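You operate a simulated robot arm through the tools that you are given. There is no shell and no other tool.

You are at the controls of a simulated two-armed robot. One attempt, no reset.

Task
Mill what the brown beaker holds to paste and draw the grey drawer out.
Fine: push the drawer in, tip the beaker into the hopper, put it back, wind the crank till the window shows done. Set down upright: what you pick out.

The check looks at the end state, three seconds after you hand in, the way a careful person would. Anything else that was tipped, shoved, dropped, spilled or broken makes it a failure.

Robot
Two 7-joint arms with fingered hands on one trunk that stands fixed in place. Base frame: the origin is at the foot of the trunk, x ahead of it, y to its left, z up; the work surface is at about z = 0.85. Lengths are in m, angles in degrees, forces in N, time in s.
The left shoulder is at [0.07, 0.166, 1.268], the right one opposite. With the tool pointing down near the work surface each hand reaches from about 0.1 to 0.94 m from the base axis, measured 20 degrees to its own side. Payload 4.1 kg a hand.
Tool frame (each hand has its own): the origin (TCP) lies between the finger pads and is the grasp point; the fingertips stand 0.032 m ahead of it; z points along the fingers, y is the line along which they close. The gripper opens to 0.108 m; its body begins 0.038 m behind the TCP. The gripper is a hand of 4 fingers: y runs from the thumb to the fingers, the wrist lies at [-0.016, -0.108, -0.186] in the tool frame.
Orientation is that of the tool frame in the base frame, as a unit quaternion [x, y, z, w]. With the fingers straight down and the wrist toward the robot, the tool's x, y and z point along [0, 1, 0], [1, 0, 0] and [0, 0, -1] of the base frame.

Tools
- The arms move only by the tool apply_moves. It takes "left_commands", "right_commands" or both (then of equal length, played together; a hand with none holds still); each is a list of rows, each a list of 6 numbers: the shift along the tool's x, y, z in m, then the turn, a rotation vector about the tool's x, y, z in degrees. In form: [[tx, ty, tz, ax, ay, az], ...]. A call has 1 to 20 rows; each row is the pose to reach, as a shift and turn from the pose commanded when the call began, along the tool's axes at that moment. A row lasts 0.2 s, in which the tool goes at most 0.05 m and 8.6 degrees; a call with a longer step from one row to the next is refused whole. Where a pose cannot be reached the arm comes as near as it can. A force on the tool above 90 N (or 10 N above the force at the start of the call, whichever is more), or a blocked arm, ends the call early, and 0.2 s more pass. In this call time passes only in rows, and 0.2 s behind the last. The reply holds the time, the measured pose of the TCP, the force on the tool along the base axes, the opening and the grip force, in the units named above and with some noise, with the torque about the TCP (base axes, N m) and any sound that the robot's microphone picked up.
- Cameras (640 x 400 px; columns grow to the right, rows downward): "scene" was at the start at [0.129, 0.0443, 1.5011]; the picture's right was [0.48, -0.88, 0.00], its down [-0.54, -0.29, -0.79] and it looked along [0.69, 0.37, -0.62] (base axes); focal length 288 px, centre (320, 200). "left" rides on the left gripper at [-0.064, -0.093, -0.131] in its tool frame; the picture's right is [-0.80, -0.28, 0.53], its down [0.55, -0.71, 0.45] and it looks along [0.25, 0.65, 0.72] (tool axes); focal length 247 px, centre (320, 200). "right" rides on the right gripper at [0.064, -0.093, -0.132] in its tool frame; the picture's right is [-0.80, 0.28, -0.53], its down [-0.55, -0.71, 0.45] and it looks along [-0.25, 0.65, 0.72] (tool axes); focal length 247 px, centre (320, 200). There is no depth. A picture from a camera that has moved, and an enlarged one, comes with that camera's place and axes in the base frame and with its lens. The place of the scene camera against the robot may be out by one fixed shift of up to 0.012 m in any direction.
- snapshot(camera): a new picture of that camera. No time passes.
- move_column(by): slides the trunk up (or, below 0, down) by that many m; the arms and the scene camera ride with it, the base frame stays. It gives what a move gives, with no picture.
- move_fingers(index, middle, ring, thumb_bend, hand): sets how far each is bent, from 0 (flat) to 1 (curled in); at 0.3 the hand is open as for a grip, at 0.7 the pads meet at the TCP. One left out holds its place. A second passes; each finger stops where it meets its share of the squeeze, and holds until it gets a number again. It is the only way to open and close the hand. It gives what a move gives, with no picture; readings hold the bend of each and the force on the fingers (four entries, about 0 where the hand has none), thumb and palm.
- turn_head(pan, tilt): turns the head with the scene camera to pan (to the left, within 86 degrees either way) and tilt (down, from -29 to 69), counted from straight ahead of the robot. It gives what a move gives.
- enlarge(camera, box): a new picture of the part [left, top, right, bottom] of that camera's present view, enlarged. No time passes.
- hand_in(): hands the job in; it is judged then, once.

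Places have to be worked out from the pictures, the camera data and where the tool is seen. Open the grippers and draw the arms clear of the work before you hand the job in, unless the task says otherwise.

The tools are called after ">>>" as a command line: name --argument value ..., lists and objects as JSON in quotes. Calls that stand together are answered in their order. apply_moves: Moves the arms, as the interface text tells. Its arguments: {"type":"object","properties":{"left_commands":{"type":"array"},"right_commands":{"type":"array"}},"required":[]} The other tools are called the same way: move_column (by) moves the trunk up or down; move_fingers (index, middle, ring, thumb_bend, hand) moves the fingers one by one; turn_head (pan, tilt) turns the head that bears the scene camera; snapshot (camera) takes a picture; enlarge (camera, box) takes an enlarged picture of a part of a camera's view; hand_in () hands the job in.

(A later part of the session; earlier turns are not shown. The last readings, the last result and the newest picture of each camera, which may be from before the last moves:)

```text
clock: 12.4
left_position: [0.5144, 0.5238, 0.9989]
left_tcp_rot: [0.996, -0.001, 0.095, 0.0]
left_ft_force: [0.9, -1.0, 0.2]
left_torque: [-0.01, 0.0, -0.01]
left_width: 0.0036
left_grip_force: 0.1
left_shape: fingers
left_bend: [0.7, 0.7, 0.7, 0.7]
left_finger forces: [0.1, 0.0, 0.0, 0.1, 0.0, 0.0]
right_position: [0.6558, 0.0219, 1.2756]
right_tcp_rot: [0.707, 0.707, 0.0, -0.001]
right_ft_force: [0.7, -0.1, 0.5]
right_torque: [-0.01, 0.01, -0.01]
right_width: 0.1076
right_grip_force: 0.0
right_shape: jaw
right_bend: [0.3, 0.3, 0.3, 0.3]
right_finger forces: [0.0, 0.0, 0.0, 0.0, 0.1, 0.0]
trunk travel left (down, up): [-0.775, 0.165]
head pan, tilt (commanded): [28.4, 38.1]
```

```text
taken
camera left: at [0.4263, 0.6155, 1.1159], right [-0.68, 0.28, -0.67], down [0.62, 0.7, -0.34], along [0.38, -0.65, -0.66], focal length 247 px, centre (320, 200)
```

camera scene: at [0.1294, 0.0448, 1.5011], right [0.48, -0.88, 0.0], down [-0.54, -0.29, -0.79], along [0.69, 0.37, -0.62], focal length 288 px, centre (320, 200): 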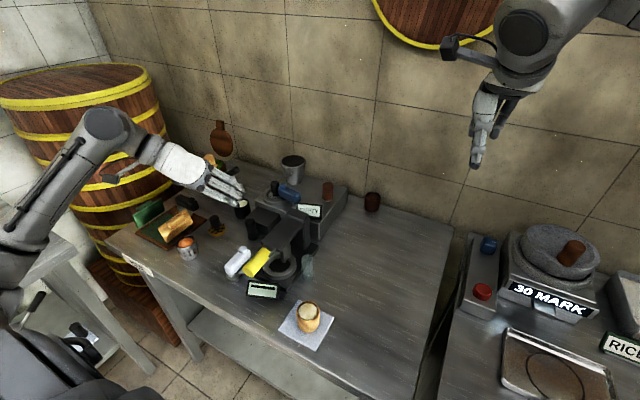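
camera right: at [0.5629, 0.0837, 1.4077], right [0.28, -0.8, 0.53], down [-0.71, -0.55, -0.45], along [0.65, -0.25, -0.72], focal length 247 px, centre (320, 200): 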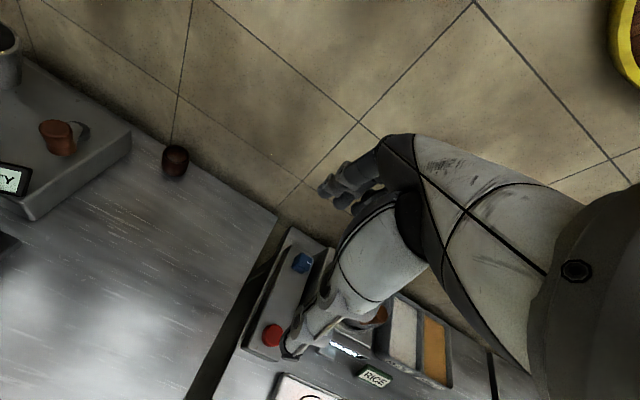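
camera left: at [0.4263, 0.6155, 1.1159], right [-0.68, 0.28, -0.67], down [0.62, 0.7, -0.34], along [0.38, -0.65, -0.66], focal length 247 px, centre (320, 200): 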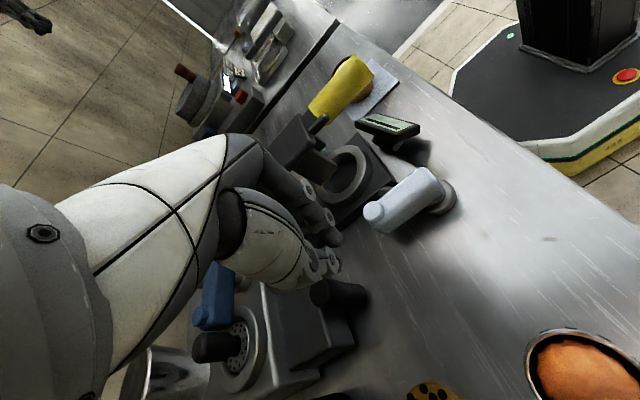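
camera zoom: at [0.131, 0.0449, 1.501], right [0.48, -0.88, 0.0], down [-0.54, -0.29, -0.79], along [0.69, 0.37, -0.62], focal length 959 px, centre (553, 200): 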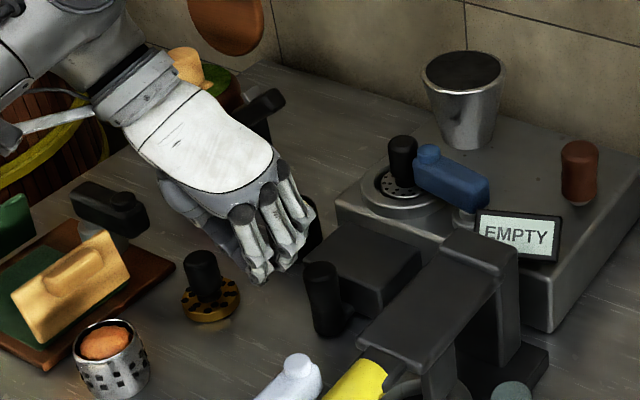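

The closed hand is above and in front of the post at (0.514, 0.524, 0.999). I lower it straight to z ≈ 0.902.

>>> apply_moves --left_commands '[[-0.006, 0, 0.031, 0, 0, 0], [-0.0122, 0, 0.063, 0, 0, 0], [-0.0184, 0, 0.0953, 0, 0, 0]]'

>>> enlarge --camera "scene" --box '[180, 160, 320, 280]'

>>> enlarge --camera "left" --box '[200, 160, 480, 360]'

```text
clock: 13.2
left_position: [0.5132, 0.5243, 0.9029]
left_tcp_rot: [0.995, -0.001, 0.096, 0.001]
left_ft_force: [-0.5, 0.2, 0.5]
left_torque: [0.0, 0.03, -0.01]
left_width: 0.0035
left_grip_force: 0.2
left_shape: fingers
left_bend: [0.7, 0.7, 0.7, 0.7]
left_finger forces: [0.0, 0.0, 0.1, 0.0, 0.1, 0.0]
right_position: [0.6527, 0.0201, 1.2764]
right_tcp_rot: [0.707, 0.707, 0.0, 0.001]
right_ft_force: [-0.4, -0.7, -0.4]
right_torque: [-0.02, 0.04, 0.01]
right_width: 0.1073
right_grip_force: 0.0
right_shape: jaw
right_bend: [0.3, 0.3, 0.3, 0.3]
right_finger forces: [0.1, 0.1, 0.1, 0.0, 0.0, 0.1]
trunk travel left (down, up): [-0.775, 0.165]
head pan, tilt (commanded): [28.4, 38.1]
```

```text
3.33 times, centred on (250, 220) of scene
camera zoom: at [0.129, 0.0445, 1.5012], right [0.48, -0.88, 0.0], down [-0.54, -0.29, -0.79], along [0.69, 0.37, -0.62], focal length 959 px, centre (553, 133)
```

zoom: 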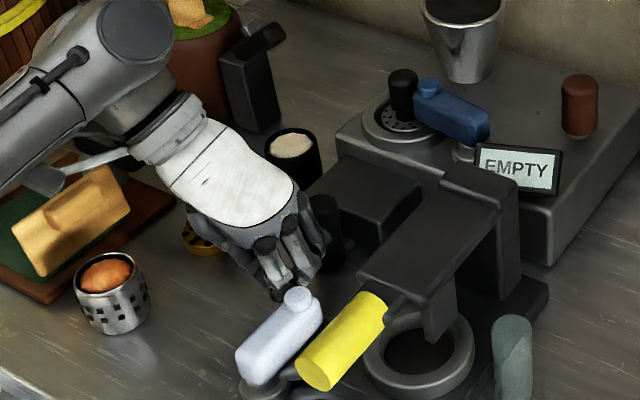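

```text
2.00 times, centred on (340, 260) of left
camera zoom: at [0.424, 0.616, 1.0194], right [-0.68, 0.28, -0.68], down [0.63, 0.7, -0.33], along [0.38, -0.65, -0.66], focal length 494 px, centre (280, 80)
```

zoom: 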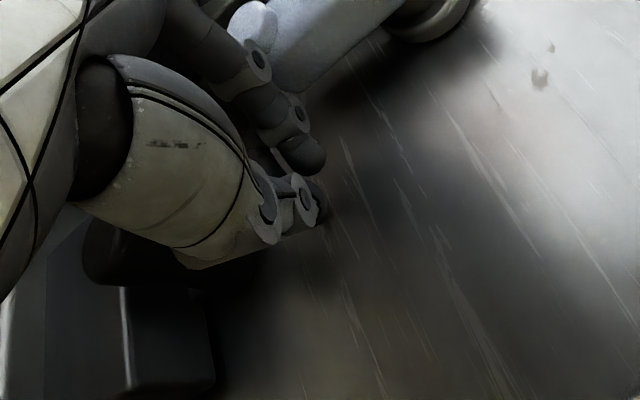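

No contact yet. I check the whole arm for clearance against the board and jar on the left before pushing.

>>> snapshot --camera "scene"

>>> enlarge --camera "scene" --box '[40, 120, 260, 280]'

```text
taken
camera scene: at [0.129, 0.0445, 1.5012], right [0.48, -0.88, 0.0], down [-0.54, -0.29, -0.79], along [0.69, 0.37, -0.62], focal length 288 px, centre (320, 200)
```

scene: 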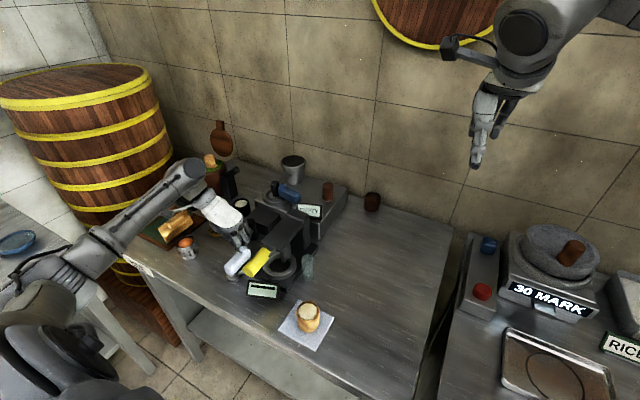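

```text
2.50 times, centred on (150, 200) of scene
camera zoom: at [0.129, 0.0445, 1.5012], right [0.48, -0.88, 0.0], down [-0.54, -0.29, -0.79], along [0.69, 0.37, -0.62], focal length 719 px, centre (745, 200)
```

zoom: 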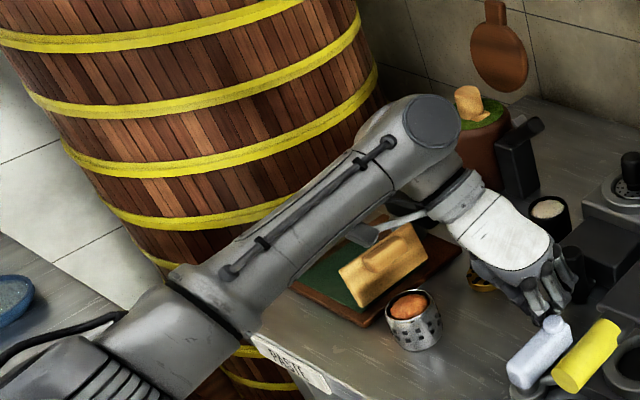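

The forearm runs well above the things on the left. I push forward (+x) slowly, 3 cm first, watching the force.

>>> apply_moves --left_commands '[[0.0059, 0, 0.0011, 0, 0, 0], [0.0118, 0, 0.0023, 0, 0, 0], [0.0177, 0, 0.0034, 0, 0, 0], [0.0236, 0, 0.0046, 0, 0, 0], [0.0295, 0, 0.0057, 0, 0, 0]]'

>>> enlarge --camera "scene" --box '[180, 160, 320, 280]'

```text
clock: 14.4
left_position: [0.5411, 0.5236, 0.903]
left_tcp_rot: [0.995, -0.001, 0.096, 0.001]
left_ft_force: [-2.3, 0.4, -0.6]
left_torque: [-0.01, 0.02, -0.01]
left_width: 0.0033
left_grip_force: 0.9
left_shape: fingers
left_bend: [0.7, 0.7, 0.7, 0.7]
left_finger forces: [0.0, 0.0, 2.1, 0.0, 0.1, 0.0]
right_position: [0.6527, 0.0199, 1.2754]
right_tcp_rot: [0.707, 0.707, 0.0, 0.001]
right_ft_force: [-0.1, 0.9, -0.1]
right_torque: [-0.01, 0.02, 0.0]
right_width: 0.1075
right_grip_force: 0.0
right_shape: jaw
right_bend: [0.3, 0.3, 0.3, 0.3]
right_finger forces: [0.1, 0.1, 0.0, 0.0, 0.1, 0.0]
trunk travel left (down, up): [-0.775, 0.165]
head pan, tilt (commanded): [28.4, 38.1]
```

```text
3.33 times, centred on (250, 220) of scene
camera zoom: at [0.1289, 0.0442, 1.5011], right [0.48, -0.88, 0.0], down [-0.54, -0.29, -0.79], along [0.69, 0.37, -0.62], focal length 959 px, centre (553, 133)
```

zoom: 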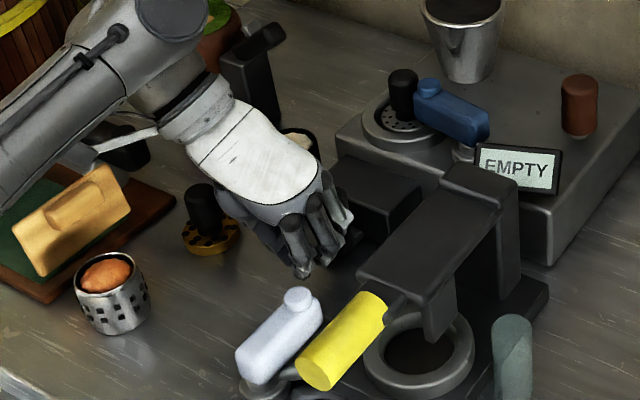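

The ring finger leads and the drawer yields at about 2 N. I continue to push in small steps.

>>> apply_moves --left_commands '[[0.0059, 0, 0.0011, 0, 0, 0], [0.0118, 0, 0.0023, 0, 0, 0], [0.0177, 0, 0.0034, 0, 0, 0], [0.0236, 0, 0.0046, 0, 0, 0]]'

>>> enlarge --camera "scene" --box '[210, 160, 320, 260]'

>>> snapshot --camera "left"

```text
clock: 15.4
left_position: [0.5661, 0.5244, 0.9034]
left_tcp_rot: [0.995, -0.001, 0.095, 0.0]
left_ft_force: [-2.5, -0.4, -0.5]
left_torque: [-0.01, 0.05, -0.01]
left_width: 0.0035
left_grip_force: 1.6
left_shape: fingers
left_bend: [0.7, 0.7, 0.7, 0.7]
left_finger forces: [0.1, 0.0, 2.3, 0.0, 0.1, 0.0]
right_position: [0.6538, 0.0197, 1.276]
right_tcp_rot: [0.707, 0.707, 0.0, 0.0]
right_ft_force: [0.7, -0.5, 0.9]
right_torque: [-0.03, 0.01, 0.0]
right_width: 0.1077
right_grip_force: 0.0
right_shape: jaw
right_bend: [0.3, 0.3, 0.3, 0.3]
right_finger forces: [0.1, 0.1, 0.1, 0.0, 0.0, 0.0]
trunk travel left (down, up): [-0.775, 0.165]
head pan, tilt (commanded): [28.4, 38.1]
```

```text
4.00 times, centred on (265, 210) of scene
camera zoom: at [0.1291, 0.0441, 1.5011], right [0.48, -0.88, 0.0], down [-0.54, -0.29, -0.79], along [0.69, 0.37, -0.62], focal length 1150 px, centre (540, 160)
```

zoom: 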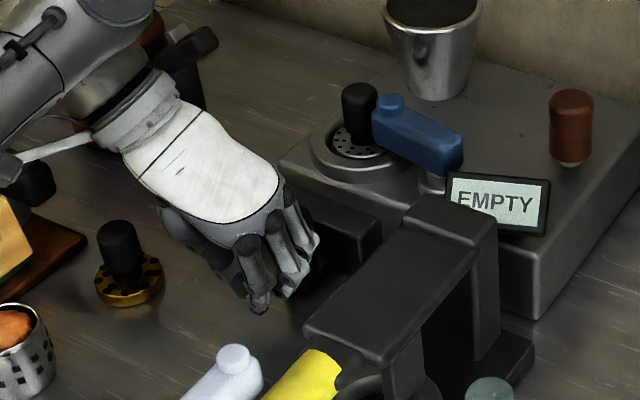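

```text
taken
camera left: at [0.4777, 0.6162, 1.0198], right [-0.68, 0.28, -0.67], down [0.63, 0.7, -0.33], along [0.38, -0.65, -0.66], focal length 247 px, centre (320, 200)
```

left: 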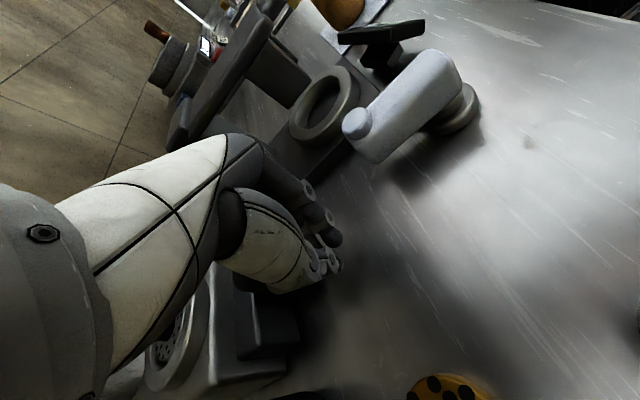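

The drawer is sliding in steadily at about 2.5 N. I continue with short steps to feel for the end stop.

>>> apply_moves --left_commands '[[0.0049, 0, 0.001, 0, 0, 0], [0.0098, 0, 0.0019, 0, 0, 0]]'

>>> apply_moves --left_commands '[[0.0039, 0, 0.0008, 0, 0, 0]]'

>>> enlarge --camera "scene" --box '[210, 160, 320, 260]'

>>> enlarge --camera "left" --box '[120, 240, 340, 400]'

```text
clock: 16.0
left_position: [0.5754, 0.5231, 0.9023]
left_tcp_rot: [0.995, -0.001, 0.096, 0.0]
left_ft_force: [-1.6, -0.1, 0.6]
left_torque: [-0.03, -0.01, 0.0]
left_width: 0.0032
left_grip_force: 1.2
left_shape: fingers
left_bend: [0.7, 0.7, 0.7, 0.7]
left_finger forces: [0.0, 0.0, 2.1, 0.1, 0.0, 0.0]
right_position: [0.6554, 0.0192, 1.2759]
right_tcp_rot: [0.707, 0.707, 0.0, 0.0]
right_ft_force: [-0.2, 0.4, -0.5]
right_torque: [-0.02, 0.0, 0.0]
right_width: 0.1075
right_grip_force: 0.1
right_shape: jaw
right_bend: [0.3, 0.3, 0.3, 0.3]
right_finger forces: [0.0, 0.0, 0.0, 0.0, 0.0, 0.0]
trunk travel left (down, up): [-0.775, 0.165]
head pan, tilt (commanded): [28.4, 38.1]
```

```text
clock: 16.4
left_position: [0.5788, 0.5225, 0.9021]
left_tcp_rot: [0.995, -0.002, 0.095, 0.0]
left_ft_force: [-5.5, 0.1, 0.4]
left_torque: [0.03, 0.11, -0.05]
left_width: 0.0034
left_grip_force: 2.7
left_shape: fingers
left_bend: [0.7, 0.7, 0.7, 0.7]
left_finger forces: [0.0, 0.0, 5.6, 0.0, 0.1, 0.0]
right_position: [0.6541, 0.0202, 1.2768]
right_tcp_rot: [0.707, 0.707, 0.001, 0.001]
right_ft_force: [-0.3, 0.6, -0.2]
right_torque: [-0.03, 0.01, 0.01]
right_width: 0.1075
right_grip_force: 0.1
right_shape: jaw
right_bend: [0.3, 0.3, 0.3, 0.3]
right_finger forces: [0.0, 0.1, 0.0, 0.0, 0.1, 0.0]
trunk travel left (down, up): [-0.775, 0.165]
head pan, tilt (commanded): [28.4, 38.1]
```

```text
4.00 times, centred on (265, 210) of scene
camera zoom: at [0.1282, 0.044, 1.5012], right [0.48, -0.88, 0.0], down [-0.54, -0.29, -0.79], along [0.69, 0.37, -0.62], focal length 1150 px, centre (540, 160)
```

zoom: 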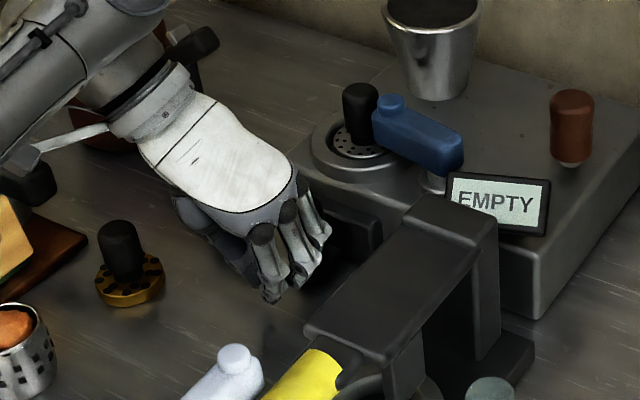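

```text
2.50 times, centred on (230, 320) of left
camera zoom: at [0.491, 0.6157, 1.0195], right [-0.68, 0.28, -0.67], down [0.63, 0.7, -0.34], along [0.38, -0.65, -0.66], focal length 617 px, centre (545, -100)
```

zoom: 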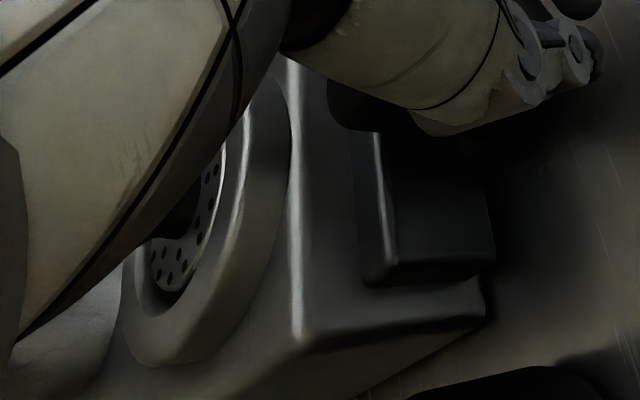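

The force rises to 5.5 N, likely the stop, with just the front panel standing proud. I press 3 mm more to make sure it is the end stop.

>>> apply_moves --left_commands '[[0.003, 0, 0.0006, 0, 0, 0]]'

>>> enlarge --camera "left" --box '[120, 240, 340, 400]'

```text
clock: 16.8
left_position: [0.5794, 0.5236, 0.9016]
left_tcp_rot: [0.996, -0.001, 0.094, 0.0]
left_ft_force: [-16.6, -1.1, -0.4]
left_torque: [-0.01, 0.37, -0.16]
left_width: 0.0034
left_grip_force: 7.5
left_shape: fingers
left_bend: [0.7, 0.7, 0.7, 0.7]
left_finger forces: [0.0, 0.0, 15.4, 0.0, 0.1, 0.0]
right_position: [0.6509, 0.021, 1.277]
right_tcp_rot: [0.707, 0.707, 0.001, 0.001]
right_ft_force: [0.0, 0.2, -0.6]
right_torque: [0.01, 0.02, -0.02]
right_width: 0.1076
right_grip_force: 0.1
right_shape: jaw
right_bend: [0.3, 0.3, 0.3, 0.3]
right_finger forces: [0.0, 0.0, 0.0, 0.1, 0.0, 0.0]
trunk travel left (down, up): [-0.775, 0.165]
head pan, tilt (commanded): [28.4, 38.1]
```

```text
2.50 times, centred on (230, 320) of left
camera zoom: at [0.4919, 0.6163, 1.02], right [-0.68, 0.28, -0.67], down [0.62, 0.71, -0.34], along [0.38, -0.65, -0.66], focal length 617 px, centre (545, -100)
```

zoom: 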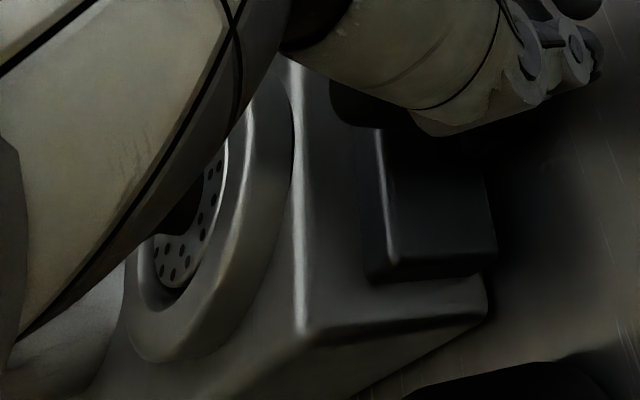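

That's a firm stop at 16 N, so the drawer is in. I back off 2 cm, then lift straight up clear of the work.

>>> apply_moves --left_commands '[[-0.011, 0, -0.002, 0, 0, 0], [-0.0216, 0, -0.0042, 0, 0, 0], [-0.0137, 0, -0.045, 0, 0, 0], [-0.0055, 0, -0.087, 0, 0, 0], [0.003, 0, -0.13, 0, 0, 0], [0.0115, 0, -0.172, 0, 0, 0], [0.02, 0, -0.215, 0, 0, 0]]'

>>> enlarge --camera "scene" --box '[200, 150, 340, 260]'

>>> snapshot --camera "left"

```text
clock: 18.4
left_position: [0.5619, 0.5228, 1.1204]
left_tcp_rot: [0.995, -0.001, 0.096, 0.001]
left_ft_force: [-0.1, 0.0, 0.0]
left_torque: [0.02, -0.01, -0.02]
left_width: 0.0037
left_grip_force: 0.1
left_shape: fingers
left_bend: [0.7, 0.7, 0.7, 0.7]
left_finger forces: [0.1, 0.0, 0.1, 0.0, 0.1, 0.1]
right_position: [0.6541, 0.0183, 1.2774]
right_tcp_rot: [0.707, 0.707, 0.0, 0.0]
right_ft_force: [0.0, 0.4, 0.0]
right_torque: [0.0, -0.03, -0.03]
right_width: 0.1075
right_grip_force: 0.1
right_shape: jaw
right_bend: [0.3, 0.3, 0.3, 0.3]
right_finger forces: [0.0, 0.0, 0.0, 0.0, 0.0, 0.1]
trunk travel left (down, up): [-0.775, 0.165]
head pan, tilt (commanded): [28.4, 38.1]
```

```text
3.64 times, centred on (270, 205) of scene
camera zoom: at [0.1288, 0.0433, 1.5011], right [0.48, -0.88, 0.0], down [-0.54, -0.29, -0.79], along [0.69, 0.38, -0.62], focal length 1046 px, centre (502, 182)
```

zoom: 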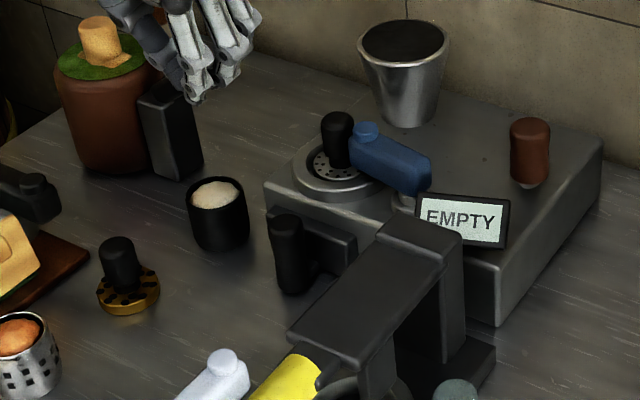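

```text
taken
camera left: at [0.4741, 0.615, 1.2369], right [-0.68, 0.28, -0.67], down [0.62, 0.71, -0.33], along [0.38, -0.65, -0.66], focal length 247 px, centre (320, 200)
```

left: 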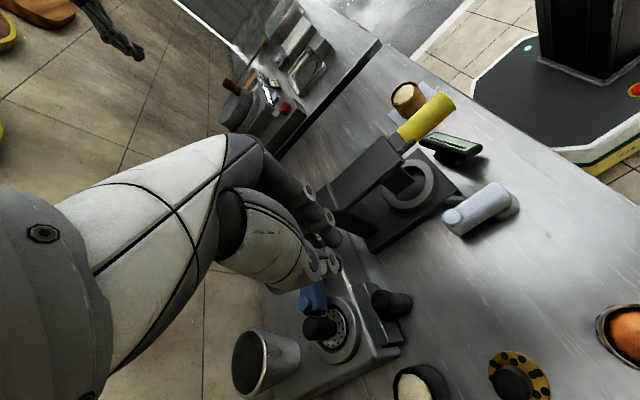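

The drawer is fully in. From here the left camera sees the disc, latch and hopper from another side, so I check those.

>>> enlarge --camera "left" --box '[220, 260, 420, 400]'

>>> enlarge --camera "scene" --box '[255, 165, 315, 205]'

```text
2.86 times, centred on (320, 330) of left
camera zoom: at [0.4741, 0.615, 1.2369], right [-0.68, 0.28, -0.67], down [0.62, 0.71, -0.33], along [0.38, -0.65, -0.66], focal length 706 px, centre (320, -171)
```

zoom: 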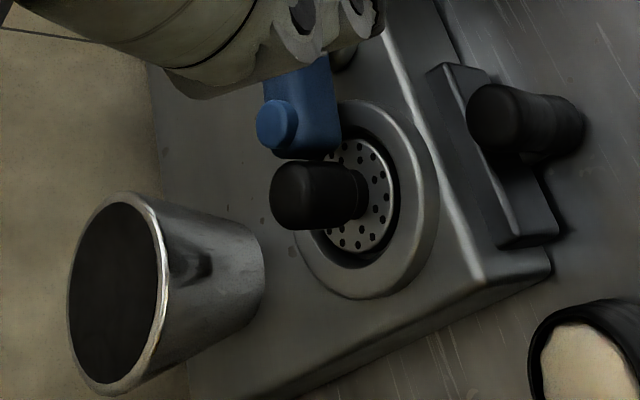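

```text
10.00 times, centred on (285, 185) of scene
camera zoom: at [0.1288, 0.0433, 1.5011], right [0.48, -0.88, 0.0], down [-0.54, -0.29, -0.79], along [0.69, 0.38, -0.62], focal length 2876 px, centre (670, 350)
```

zoom: 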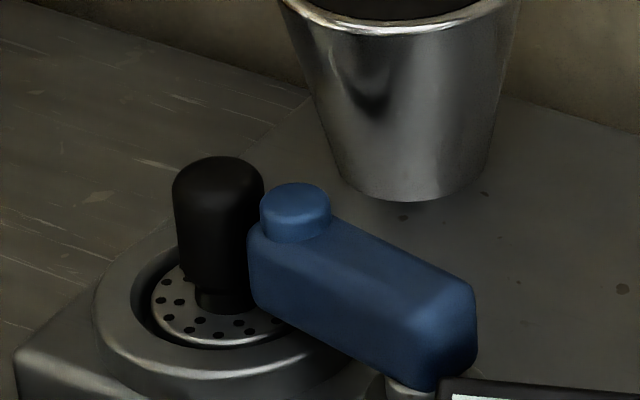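

The disc in the mill is the fine one and the latch lies across it, so nothing needs swapping; the hopper rim centre comes out at (0.822, 0.520, 0.997). I move the left hand to a point before the brown beaker, yawed 30° and pitched 45°, high above everything.

>>> apply_moves --left_commands '[[0.0177, 0.0404, -0.0004, 1.8, 4.2, -3.4], [0.0353, 0.0808, -0.0008, 3.6, 8.3, -6.7], [0.053, 0.1211, -0.0012, 5.4, 12.5, -10.1], [0.0706, 0.1615, -0.0017, 7.15, 16.65, -13.45], [0.0883, 0.2019, -0.0021, 8.9, 20.8, -16.8], [0.1059, 0.2423, -0.0025, 10.7, 25.0, -20.2], [0.1236, 0.2826, -0.0029, 12.5, 29.1, -23.5], [0.1412, 0.323, -0.0033, 14.3, 33.3, -26.9]]'

>>> move_fingers --hand "left" --index 0.43 --middle 0.43 --ring 1.0 --thumb_bend 0.43

>>> snapshot --camera "scene"

>>> snapshot --camera "left"

>>> snapshot --camera "right"

```text
clock: 20.2
left_position: [0.6995, 0.1995, 1.1484]
left_tcp_rot: [0.892, 0.24, 0.371, -0.099]
left_ft_force: [0.0, -0.2, -0.3]
left_torque: [0.02, -0.01, 0.04]
left_width: 0.0033
left_grip_force: 0.0
left_shape: fingers
left_bend: [0.7, 0.7, 0.7, 0.7]
left_finger forces: [0.0, 0.0, 0.1, 0.0, 0.0, 0.0]
right_position: [0.6546, 0.0169, 1.2766]
right_tcp_rot: [0.707, 0.708, 0.0, -0.001]
right_ft_force: [0.4, -0.7, 0.4]
right_torque: [0.07, -0.01, 0.01]
right_width: 0.1074
right_grip_force: 0.0
right_shape: jaw
right_bend: [0.3, 0.3, 0.3, 0.3]
right_finger forces: [0.0, 0.1, 0.1, 0.0, 0.0, 0.0]
trunk travel left (down, up): [-0.775, 0.165]
head pan, tilt (commanded): [28.4, 38.1]
```

```text
clock: 21.2
left_position: [0.6977, 0.2011, 1.1503]
left_tcp_rot: [0.892, 0.238, 0.37, -0.099]
left_ft_force: [-0.3, -0.5, -0.7]
left_torque: [-0.06, -0.03, 0.0]
left_width: 0.0741
left_grip_force: 0.0
left_shape: fingers
left_bend: [0.43, 0.43, 1.0, 0.43]
left_finger forces: [0.1, 0.1, 0.0, 0.0, 0.0, 0.0]
right_position: [0.6536, 0.0208, 1.2762]
right_tcp_rot: [0.707, 0.708, 0.001, -0.001]
right_ft_force: [0.2, -0.3, -0.3]
right_torque: [-0.04, 0.02, 0.02]
right_width: 0.1078
right_grip_force: 0.0
right_shape: jaw
right_bend: [0.3, 0.3, 0.3, 0.3]
right_finger forces: [0.0, 0.1, 0.0, 0.1, 0.0, 0.0]
trunk travel left (down, up): [-0.775, 0.165]
head pan, tilt (commanded): [28.4, 38.1]
```

```text
taken
camera scene: at [0.1292, 0.044, 1.5011], right [0.48, -0.88, 0.0], down [-0.54, -0.29, -0.79], along [0.69, 0.37, -0.62], focal length 288 px, centre (320, 200)
```

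scene: 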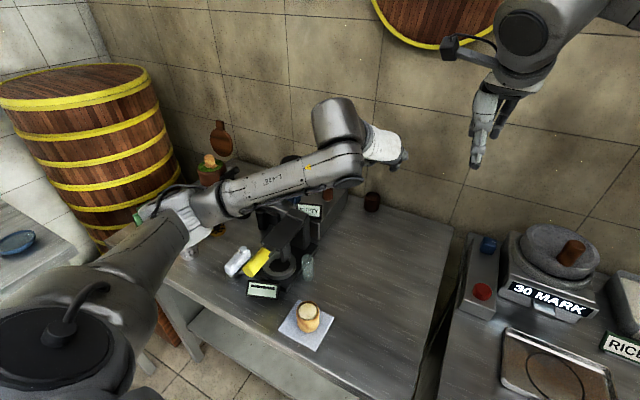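

```text
taken
camera left: at [0.5327, 0.2115, 1.1953], right [-0.3, 0.15, -0.94], down [0.26, 0.96, 0.07], along [0.92, -0.22, -0.33], focal length 247 px, centre (320, 200)
```

left: 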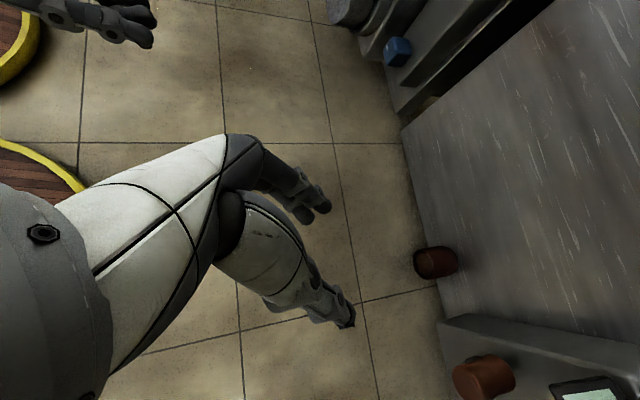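

```text
taken
camera right: at [0.5621, 0.0844, 1.4081], right [0.28, -0.8, 0.53], down [-0.71, -0.55, -0.45], along [0.65, -0.25, -0.72], focal length 247 px, centre (320, 200)
```

right: 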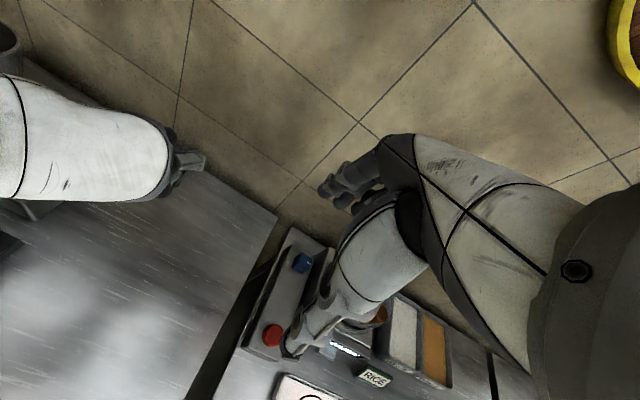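

The pose is reached with the ring finger curled away. Before going low I raise the trunk 10 cm so the forearm will clear the press, and I take an enlarged look at the beaker from this hand camera.

>>> move_column --by 0.1

>>> enlarge --camera "left" --box '[340, 180, 540, 380]'

>>> snapshot --camera "scene"

```text
clock: 22.5
left_position: [0.6988, 0.2019, 1.2469]
left_tcp_rot: [0.892, 0.239, 0.37, -0.099]
left_ft_force: [0.3, 0.1, 0.7]
left_torque: [0.01, 0.0, 0.01]
left_width: 0.0739
left_grip_force: 0.1
left_shape: fingers
left_bend: [0.43, 0.43, 1.0, 0.43]
left_finger forces: [0.0, 0.0, 0.0, 0.1, 0.1, 0.0]
right_position: [0.6535, 0.0207, 1.3765]
right_tcp_rot: [0.707, 0.707, 0.0, 0.0]
right_ft_force: [0.0, -0.9, 1.1]
right_torque: [0.01, -0.03, -0.02]
right_width: 0.1073
right_grip_force: 0.0
right_shape: jaw
right_bend: [0.3, 0.3, 0.3, 0.3]
right_finger forces: [0.0, 0.0, 0.0, 0.0, 0.0, 0.0]
trunk travel left (down, up): [-0.875, 0.065]
head pan, tilt (commanded): [28.4, 38.1]
```

```text
2.00 times, centred on (440, 280) of left
camera zoom: at [0.5328, 0.2117, 1.2951], right [-0.3, 0.15, -0.94], down [0.26, 0.96, 0.07], along [0.92, -0.22, -0.33], focal length 494 px, centre (80, 40)
```

zoom: 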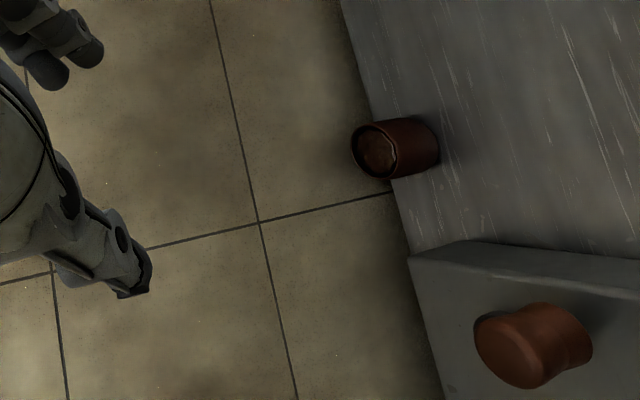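

```text
taken
camera scene: at [0.1294, 0.0442, 1.6011], right [0.48, -0.88, 0.0], down [-0.54, -0.29, -0.79], along [0.69, 0.37, -0.62], focal length 288 px, centre (320, 200)
```

scene: 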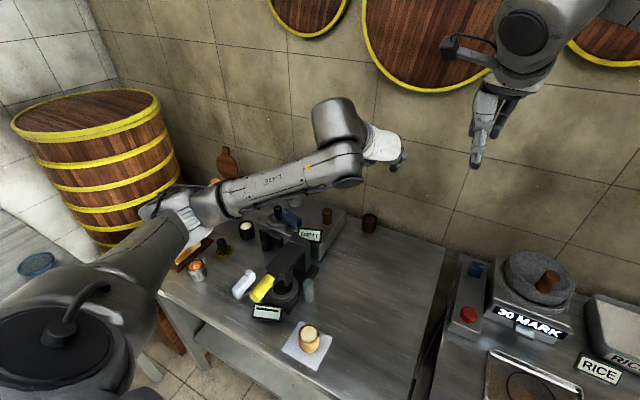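

From here the beaker rim centre reads about (0.88, 0.25), close to my first figure. I move down to a nearer point, (0.78, 0.205, 1.05), and look again.

>>> apply_moves --left_commands '[[-0.0177, 0.0076, 0.038, 0, 0, 0], [-0.0354, 0.0152, 0.076, 0, 0, 0], [-0.0532, 0.0227, 0.114, 0, 0, 0], [-0.0709, 0.0303, 0.152, 0, 0, 0], [-0.0886, 0.0379, 0.19, 0, 0, 0]]'

>>> snapshot --camera "scene"

>>> snapshot --camera "left"

>>> snapshot --camera "right"

```text
clock: 23.7
left_position: [0.781, 0.2035, 1.0504]
left_tcp_rot: [0.892, 0.238, 0.371, -0.099]
left_ft_force: [0.2, -0.1, -0.3]
left_torque: [-0.01, -0.01, 0.02]
left_width: 0.0743
left_grip_force: 0.0
left_shape: fingers
left_bend: [0.43, 0.43, 1.0, 0.43]
left_finger forces: [0.0, 0.0, 0.1, 0.1, 0.0, 0.0]
right_position: [0.6548, 0.0196, 1.3765]
right_tcp_rot: [0.707, 0.708, 0.0, 0.0]
right_ft_force: [-0.3, 0.3, -0.3]
right_torque: [-0.01, 0.01, 0.02]
right_width: 0.1078
right_grip_force: 0.1
right_shape: jaw
right_bend: [0.3, 0.3, 0.3, 0.3]
right_finger forces: [0.0, 0.0, 0.0, 0.0, 0.1, 0.0]
trunk travel left (down, up): [-0.875, 0.065]
head pan, tilt (commanded): [28.4, 38.1]
```

```text
taken
camera scene: at [0.1305, 0.044, 1.6011], right [0.48, -0.88, 0.0], down [-0.54, -0.29, -0.79], along [0.69, 0.37, -0.62], focal length 288 px, centre (320, 200)
```

scene: 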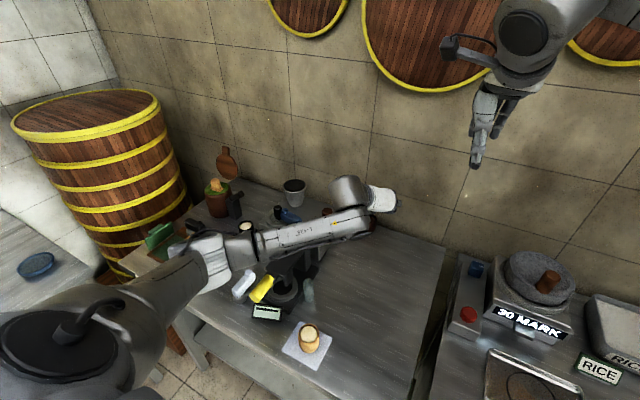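

```text
taken
camera left: at [0.6153, 0.215, 1.0974], right [-0.3, 0.15, -0.94], down [0.26, 0.96, 0.07], along [0.92, -0.22, -0.33], focal length 247 px, centre (320, 200)
```

left: 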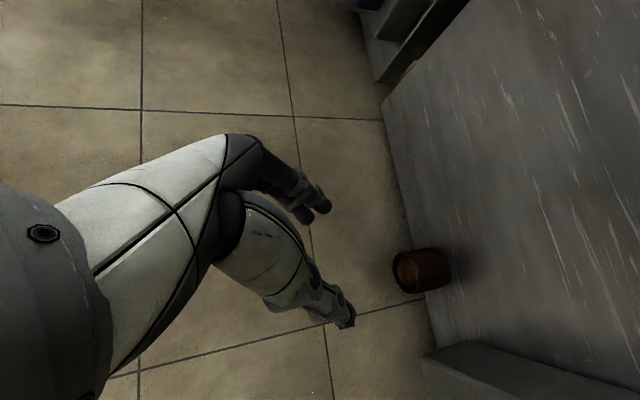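

```text
taken
camera right: at [0.5633, 0.0844, 1.5076], right [0.28, -0.8, 0.53], down [-0.71, -0.55, -0.45], along [0.65, -0.25, -0.72], focal length 247 px, centre (320, 200)
```

right: 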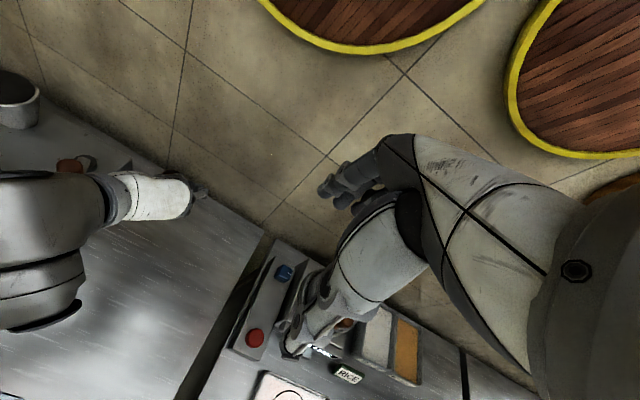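

The left forearm will pass close over the press, so I want a side view. I bring the right hand to a look-out pose at the right side, its camera facing left across the table.

>>> apply_moves --right_commands '[[0.0019, -0.0097, 0.016, -3.86, -2.23, -6.69], [0.0038, -0.0194, 0.0321, -7.72, -4.46, -13.39], [0.0056, -0.0291, 0.0481, -11.59, -6.69, -20.08], [0.0075, -0.0388, 0.0641, -15.45, -8.92, -26.78], [0.0094, -0.0484, 0.0802, -19.31, -11.16, -33.47], [0.0113, -0.0581, 0.0962, -23.17, -13.39, -40.16], [0.0131, -0.0678, 0.1122, -27.04, -15.62, -46.86], [0.015, -0.0775, 0.1283, -30.9, -17.85, -53.55], [0.0169, -0.0872, 0.1443, -34.76, -20.08, -60.24], [0.0188, -0.0969, 0.1603, -38.62, -22.31, -66.94], [0.0206, -0.1066, 0.1763, -42.49, -24.54, -73.63], [0.0225, -0.1163, 0.1924, -46.35, -26.78, -80.33], [0.0244, -0.1259, 0.2084, -50.21, -29.01, -87.02], [0.0263, -0.1356, 0.2244, -54.08, -31.24, -93.71], [0.0281, -0.1453, 0.2405, -57.94, -33.47, -100.41], [0.03, -0.155, 0.2565, -61.8, -35.7, -107.1]]'

>>> snapshot --camera "right"

>>> snapshot --camera "scene"

```text
clock: 27.1
left_position: [0.7792, 0.2063, 1.0506]
left_tcp_rot: [0.893, 0.238, 0.37, -0.098]
left_ft_force: [-0.2, 0.2, 0.0]
left_torque: [-0.01, -0.02, -0.02]
left_width: 0.0743
left_grip_force: 0.0
left_shape: fingers
left_bend: [0.43, 0.43, 1.0, 0.43]
left_finger forces: [0.0, 0.0, 0.0, 0.0, 0.1, 0.0]
right_position: [0.5031, 0.0614, 1.1484]
right_tcp_rot: [-0.226, 0.841, 0.125, 0.475]
right_ft_force: [0.9, 0.3, -0.1]
right_torque: [-0.02, -0.05, 0.0]
right_width: 0.1079
right_grip_force: 0.1
right_shape: jaw
right_bend: [0.3, 0.3, 0.3, 0.3]
right_finger forces: [0.0, 0.0, 0.0, 0.1, 0.0, 0.1]
right hand out of reach, approached as far as the arm can: row 16
trunk travel left (down, up): [-0.875, 0.065]
head pan, tilt (commanded): [28.4, 38.1]
```

```text
taken
camera right: at [0.4245, -0.0918, 1.1624], right [-0.18, 0.23, 0.96], down [0.93, -0.28, 0.24], along [0.32, 0.93, -0.16], focal length 247 px, centre (320, 200)
```

right: 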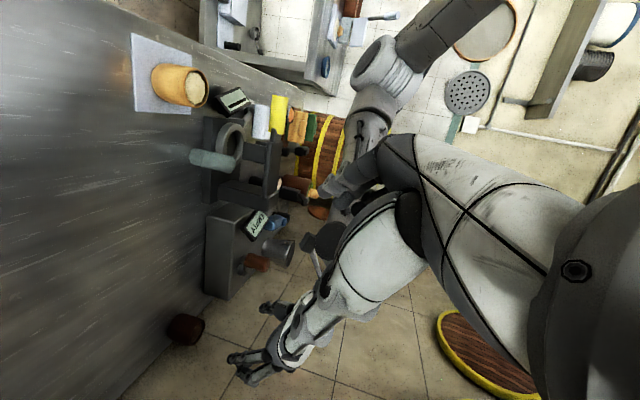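

```text
taken
camera scene: at [0.1285, 0.047, 1.601], right [0.48, -0.88, 0.0], down [-0.54, -0.3, -0.79], along [0.69, 0.37, -0.62], focal length 288 px, centre (320, 200)
```

scene: 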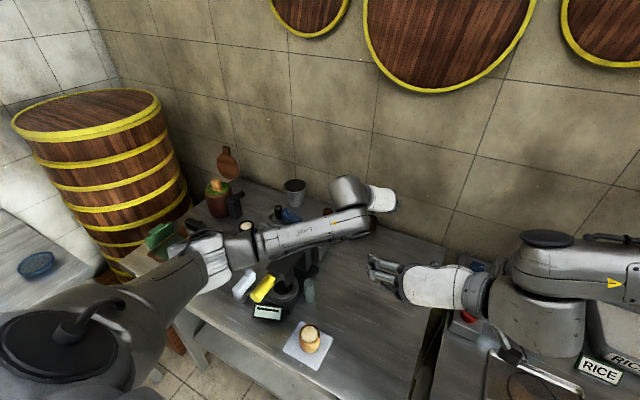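

This gives a very useful side view (picture right is up, picture down is forward). The forearm clears the press for now; I go down to the pre-grasp point 10 cm behind the beaker and check again.

>>> apply_moves --left_commands '[[-0.01, 0.0035, 0.0255, 0, 0, 0], [-0.02, 0.007, 0.051, 0, 0, 0], [-0.0295, 0.0104, 0.0765, 0, 0, 0]]'

>>> snapshot --camera "right"

>>> snapshot --camera "left"

>>> snapshot --camera "scene"

```text
clock: 27.9
left_position: [0.8159, 0.2152, 0.9772]
left_tcp_rot: [0.892, 0.238, 0.37, -0.099]
left_ft_force: [-0.6, 0.2, -0.4]
left_torque: [0.03, -0.01, -0.01]
left_width: 0.0742
left_grip_force: 0.0
left_shape: fingers
left_bend: [0.43, 0.43, 1.0, 0.43]
left_finger forces: [0.0, 0.1, 0.0, 0.0, 0.0, 0.0]
right_position: [0.5056, 0.059, 1.147]
right_tcp_rot: [-0.224, 0.842, 0.125, 0.475]
right_ft_force: [0.2, 0.6, -0.2]
right_torque: [0.0, 0.03, 0.03]
right_width: 0.1075
right_grip_force: 0.0
right_shape: jaw
right_bend: [0.3, 0.3, 0.3, 0.3]
right_finger forces: [0.0, 0.0, 0.1, 0.1, 0.0, 0.0]
trunk travel left (down, up): [-0.875, 0.065]
head pan, tilt (commanded): [28.4, 38.1]
```

```text
taken
camera right: at [0.4253, -0.0938, 1.1621], right [-0.18, 0.23, 0.96], down [0.93, -0.28, 0.24], along [0.32, 0.93, -0.16], focal length 247 px, centre (320, 200)
```

right: 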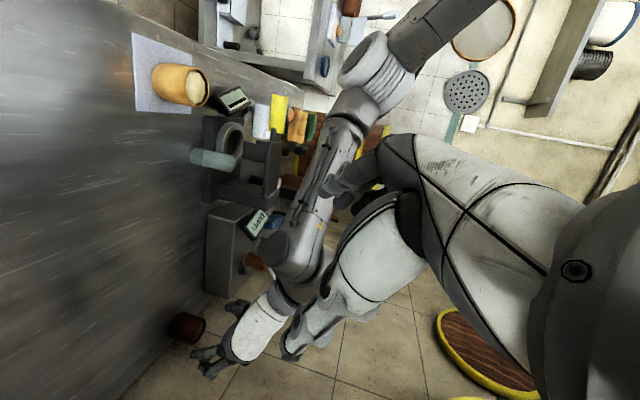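

```text
taken
camera left: at [0.6494, 0.2238, 1.0236], right [-0.3, 0.15, -0.94], down [0.26, 0.96, 0.07], along [0.92, -0.22, -0.33], focal length 247 px, centre (320, 200)
```

left: 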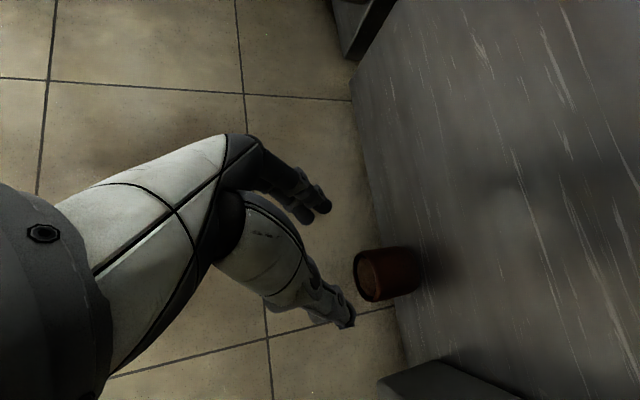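

```text
taken
camera scene: at [0.1298, 0.0437, 1.6011], right [0.48, -0.88, 0.0], down [-0.54, -0.29, -0.79], along [0.69, 0.38, -0.62], focal length 288 px, centre (320, 200)
```

scene: 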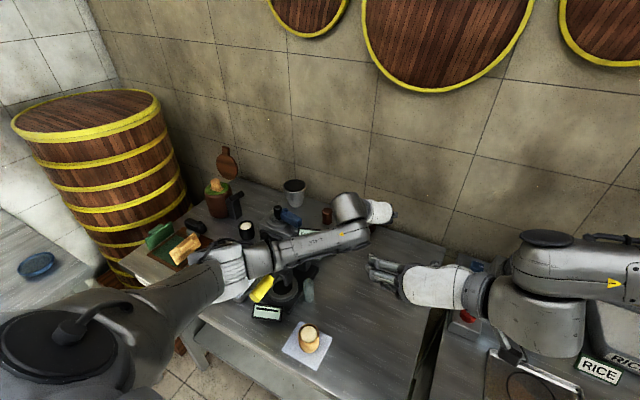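

The side view shows the forearm will run near the press and the wrist cylinder near the sign, so I'll use a little more yaw and a straighter arm: raise the trunk 3 cm more. I also enlarge the beaker from all cameras to pin down its place.

>>> move_column --by 0.03

>>> enlarge --camera "left" --box '[280, 180, 480, 340]'

>>> enlarge --camera "right" --box '[140, 260, 280, 400]'

>>> enlarge --camera "scene" --box '[330, 180, 430, 260]'

```text
clock: 28.7
left_position: [0.8151, 0.2133, 1.0064]
left_tcp_rot: [0.892, 0.238, 0.37, -0.099]
left_ft_force: [-0.4, 0.4, -0.3]
left_torque: [0.02, 0.0, 0.01]
left_width: 0.074
left_grip_force: 0.1
left_shape: fingers
left_bend: [0.43, 0.43, 1.0, 0.43]
left_finger forces: [0.0, 0.0, 0.1, 0.1, 0.0, 0.0]
right_position: [0.5035, 0.0599, 1.1768]
right_tcp_rot: [-0.224, 0.842, 0.125, 0.474]
right_ft_force: [0.0, 0.6, -0.6]
right_torque: [0.05, 0.0, -0.01]
right_width: 0.1078
right_grip_force: 0.1
right_shape: jaw
right_bend: [0.3, 0.3, 0.3, 0.3]
right_finger forces: [0.1, 0.0, 0.0, 0.0, 0.0, 0.0]
trunk travel left (down, up): [-0.905, 0.035]
head pan, tilt (commanded): [28.4, 38.1]
```

```text
2.50 times, centred on (380, 260) of left
camera zoom: at [0.6491, 0.2237, 1.0539], right [-0.3, 0.15, -0.94], down [0.26, 0.96, 0.07], along [0.92, -0.22, -0.33], focal length 617 px, centre (170, 50)
```

zoom: 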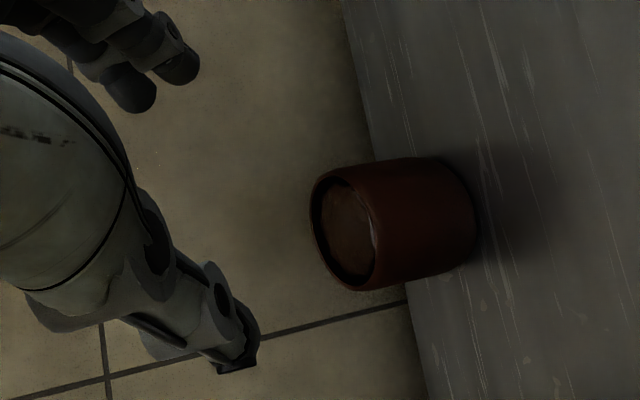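

```text
2.86 times, centred on (210, 330) of right
camera zoom: at [0.425, -0.0937, 1.1922], right [-0.18, 0.23, 0.96], down [0.93, -0.28, 0.24], along [0.32, 0.93, -0.16], focal length 706 px, centre (634, -171)
```

zoom: 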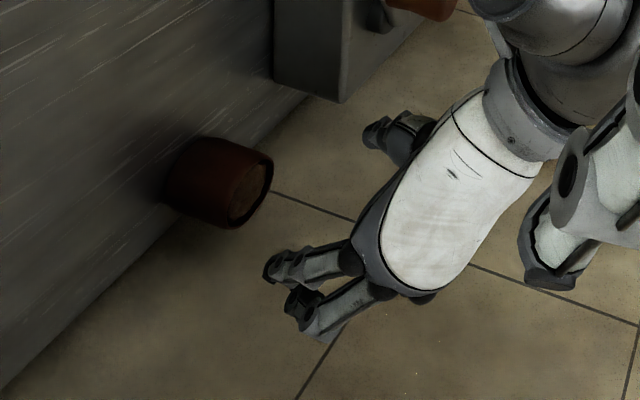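

```text
5.00 times, centred on (380, 220) of scene
camera zoom: at [0.1294, 0.044, 1.6311], right [0.48, -0.88, 0.0], down [-0.54, -0.29, -0.79], along [0.69, 0.37, -0.62], focal length 1438 px, centre (20, 100)
```

zoom: 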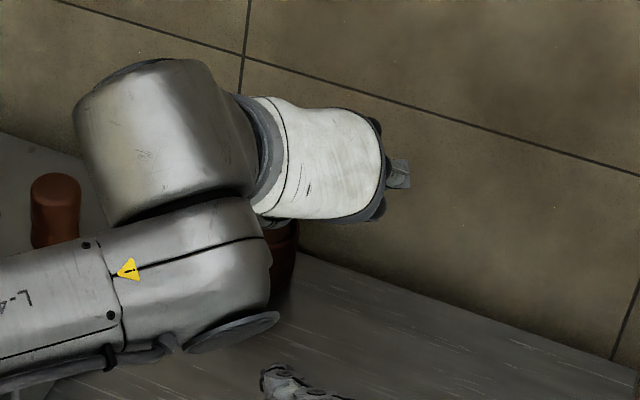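

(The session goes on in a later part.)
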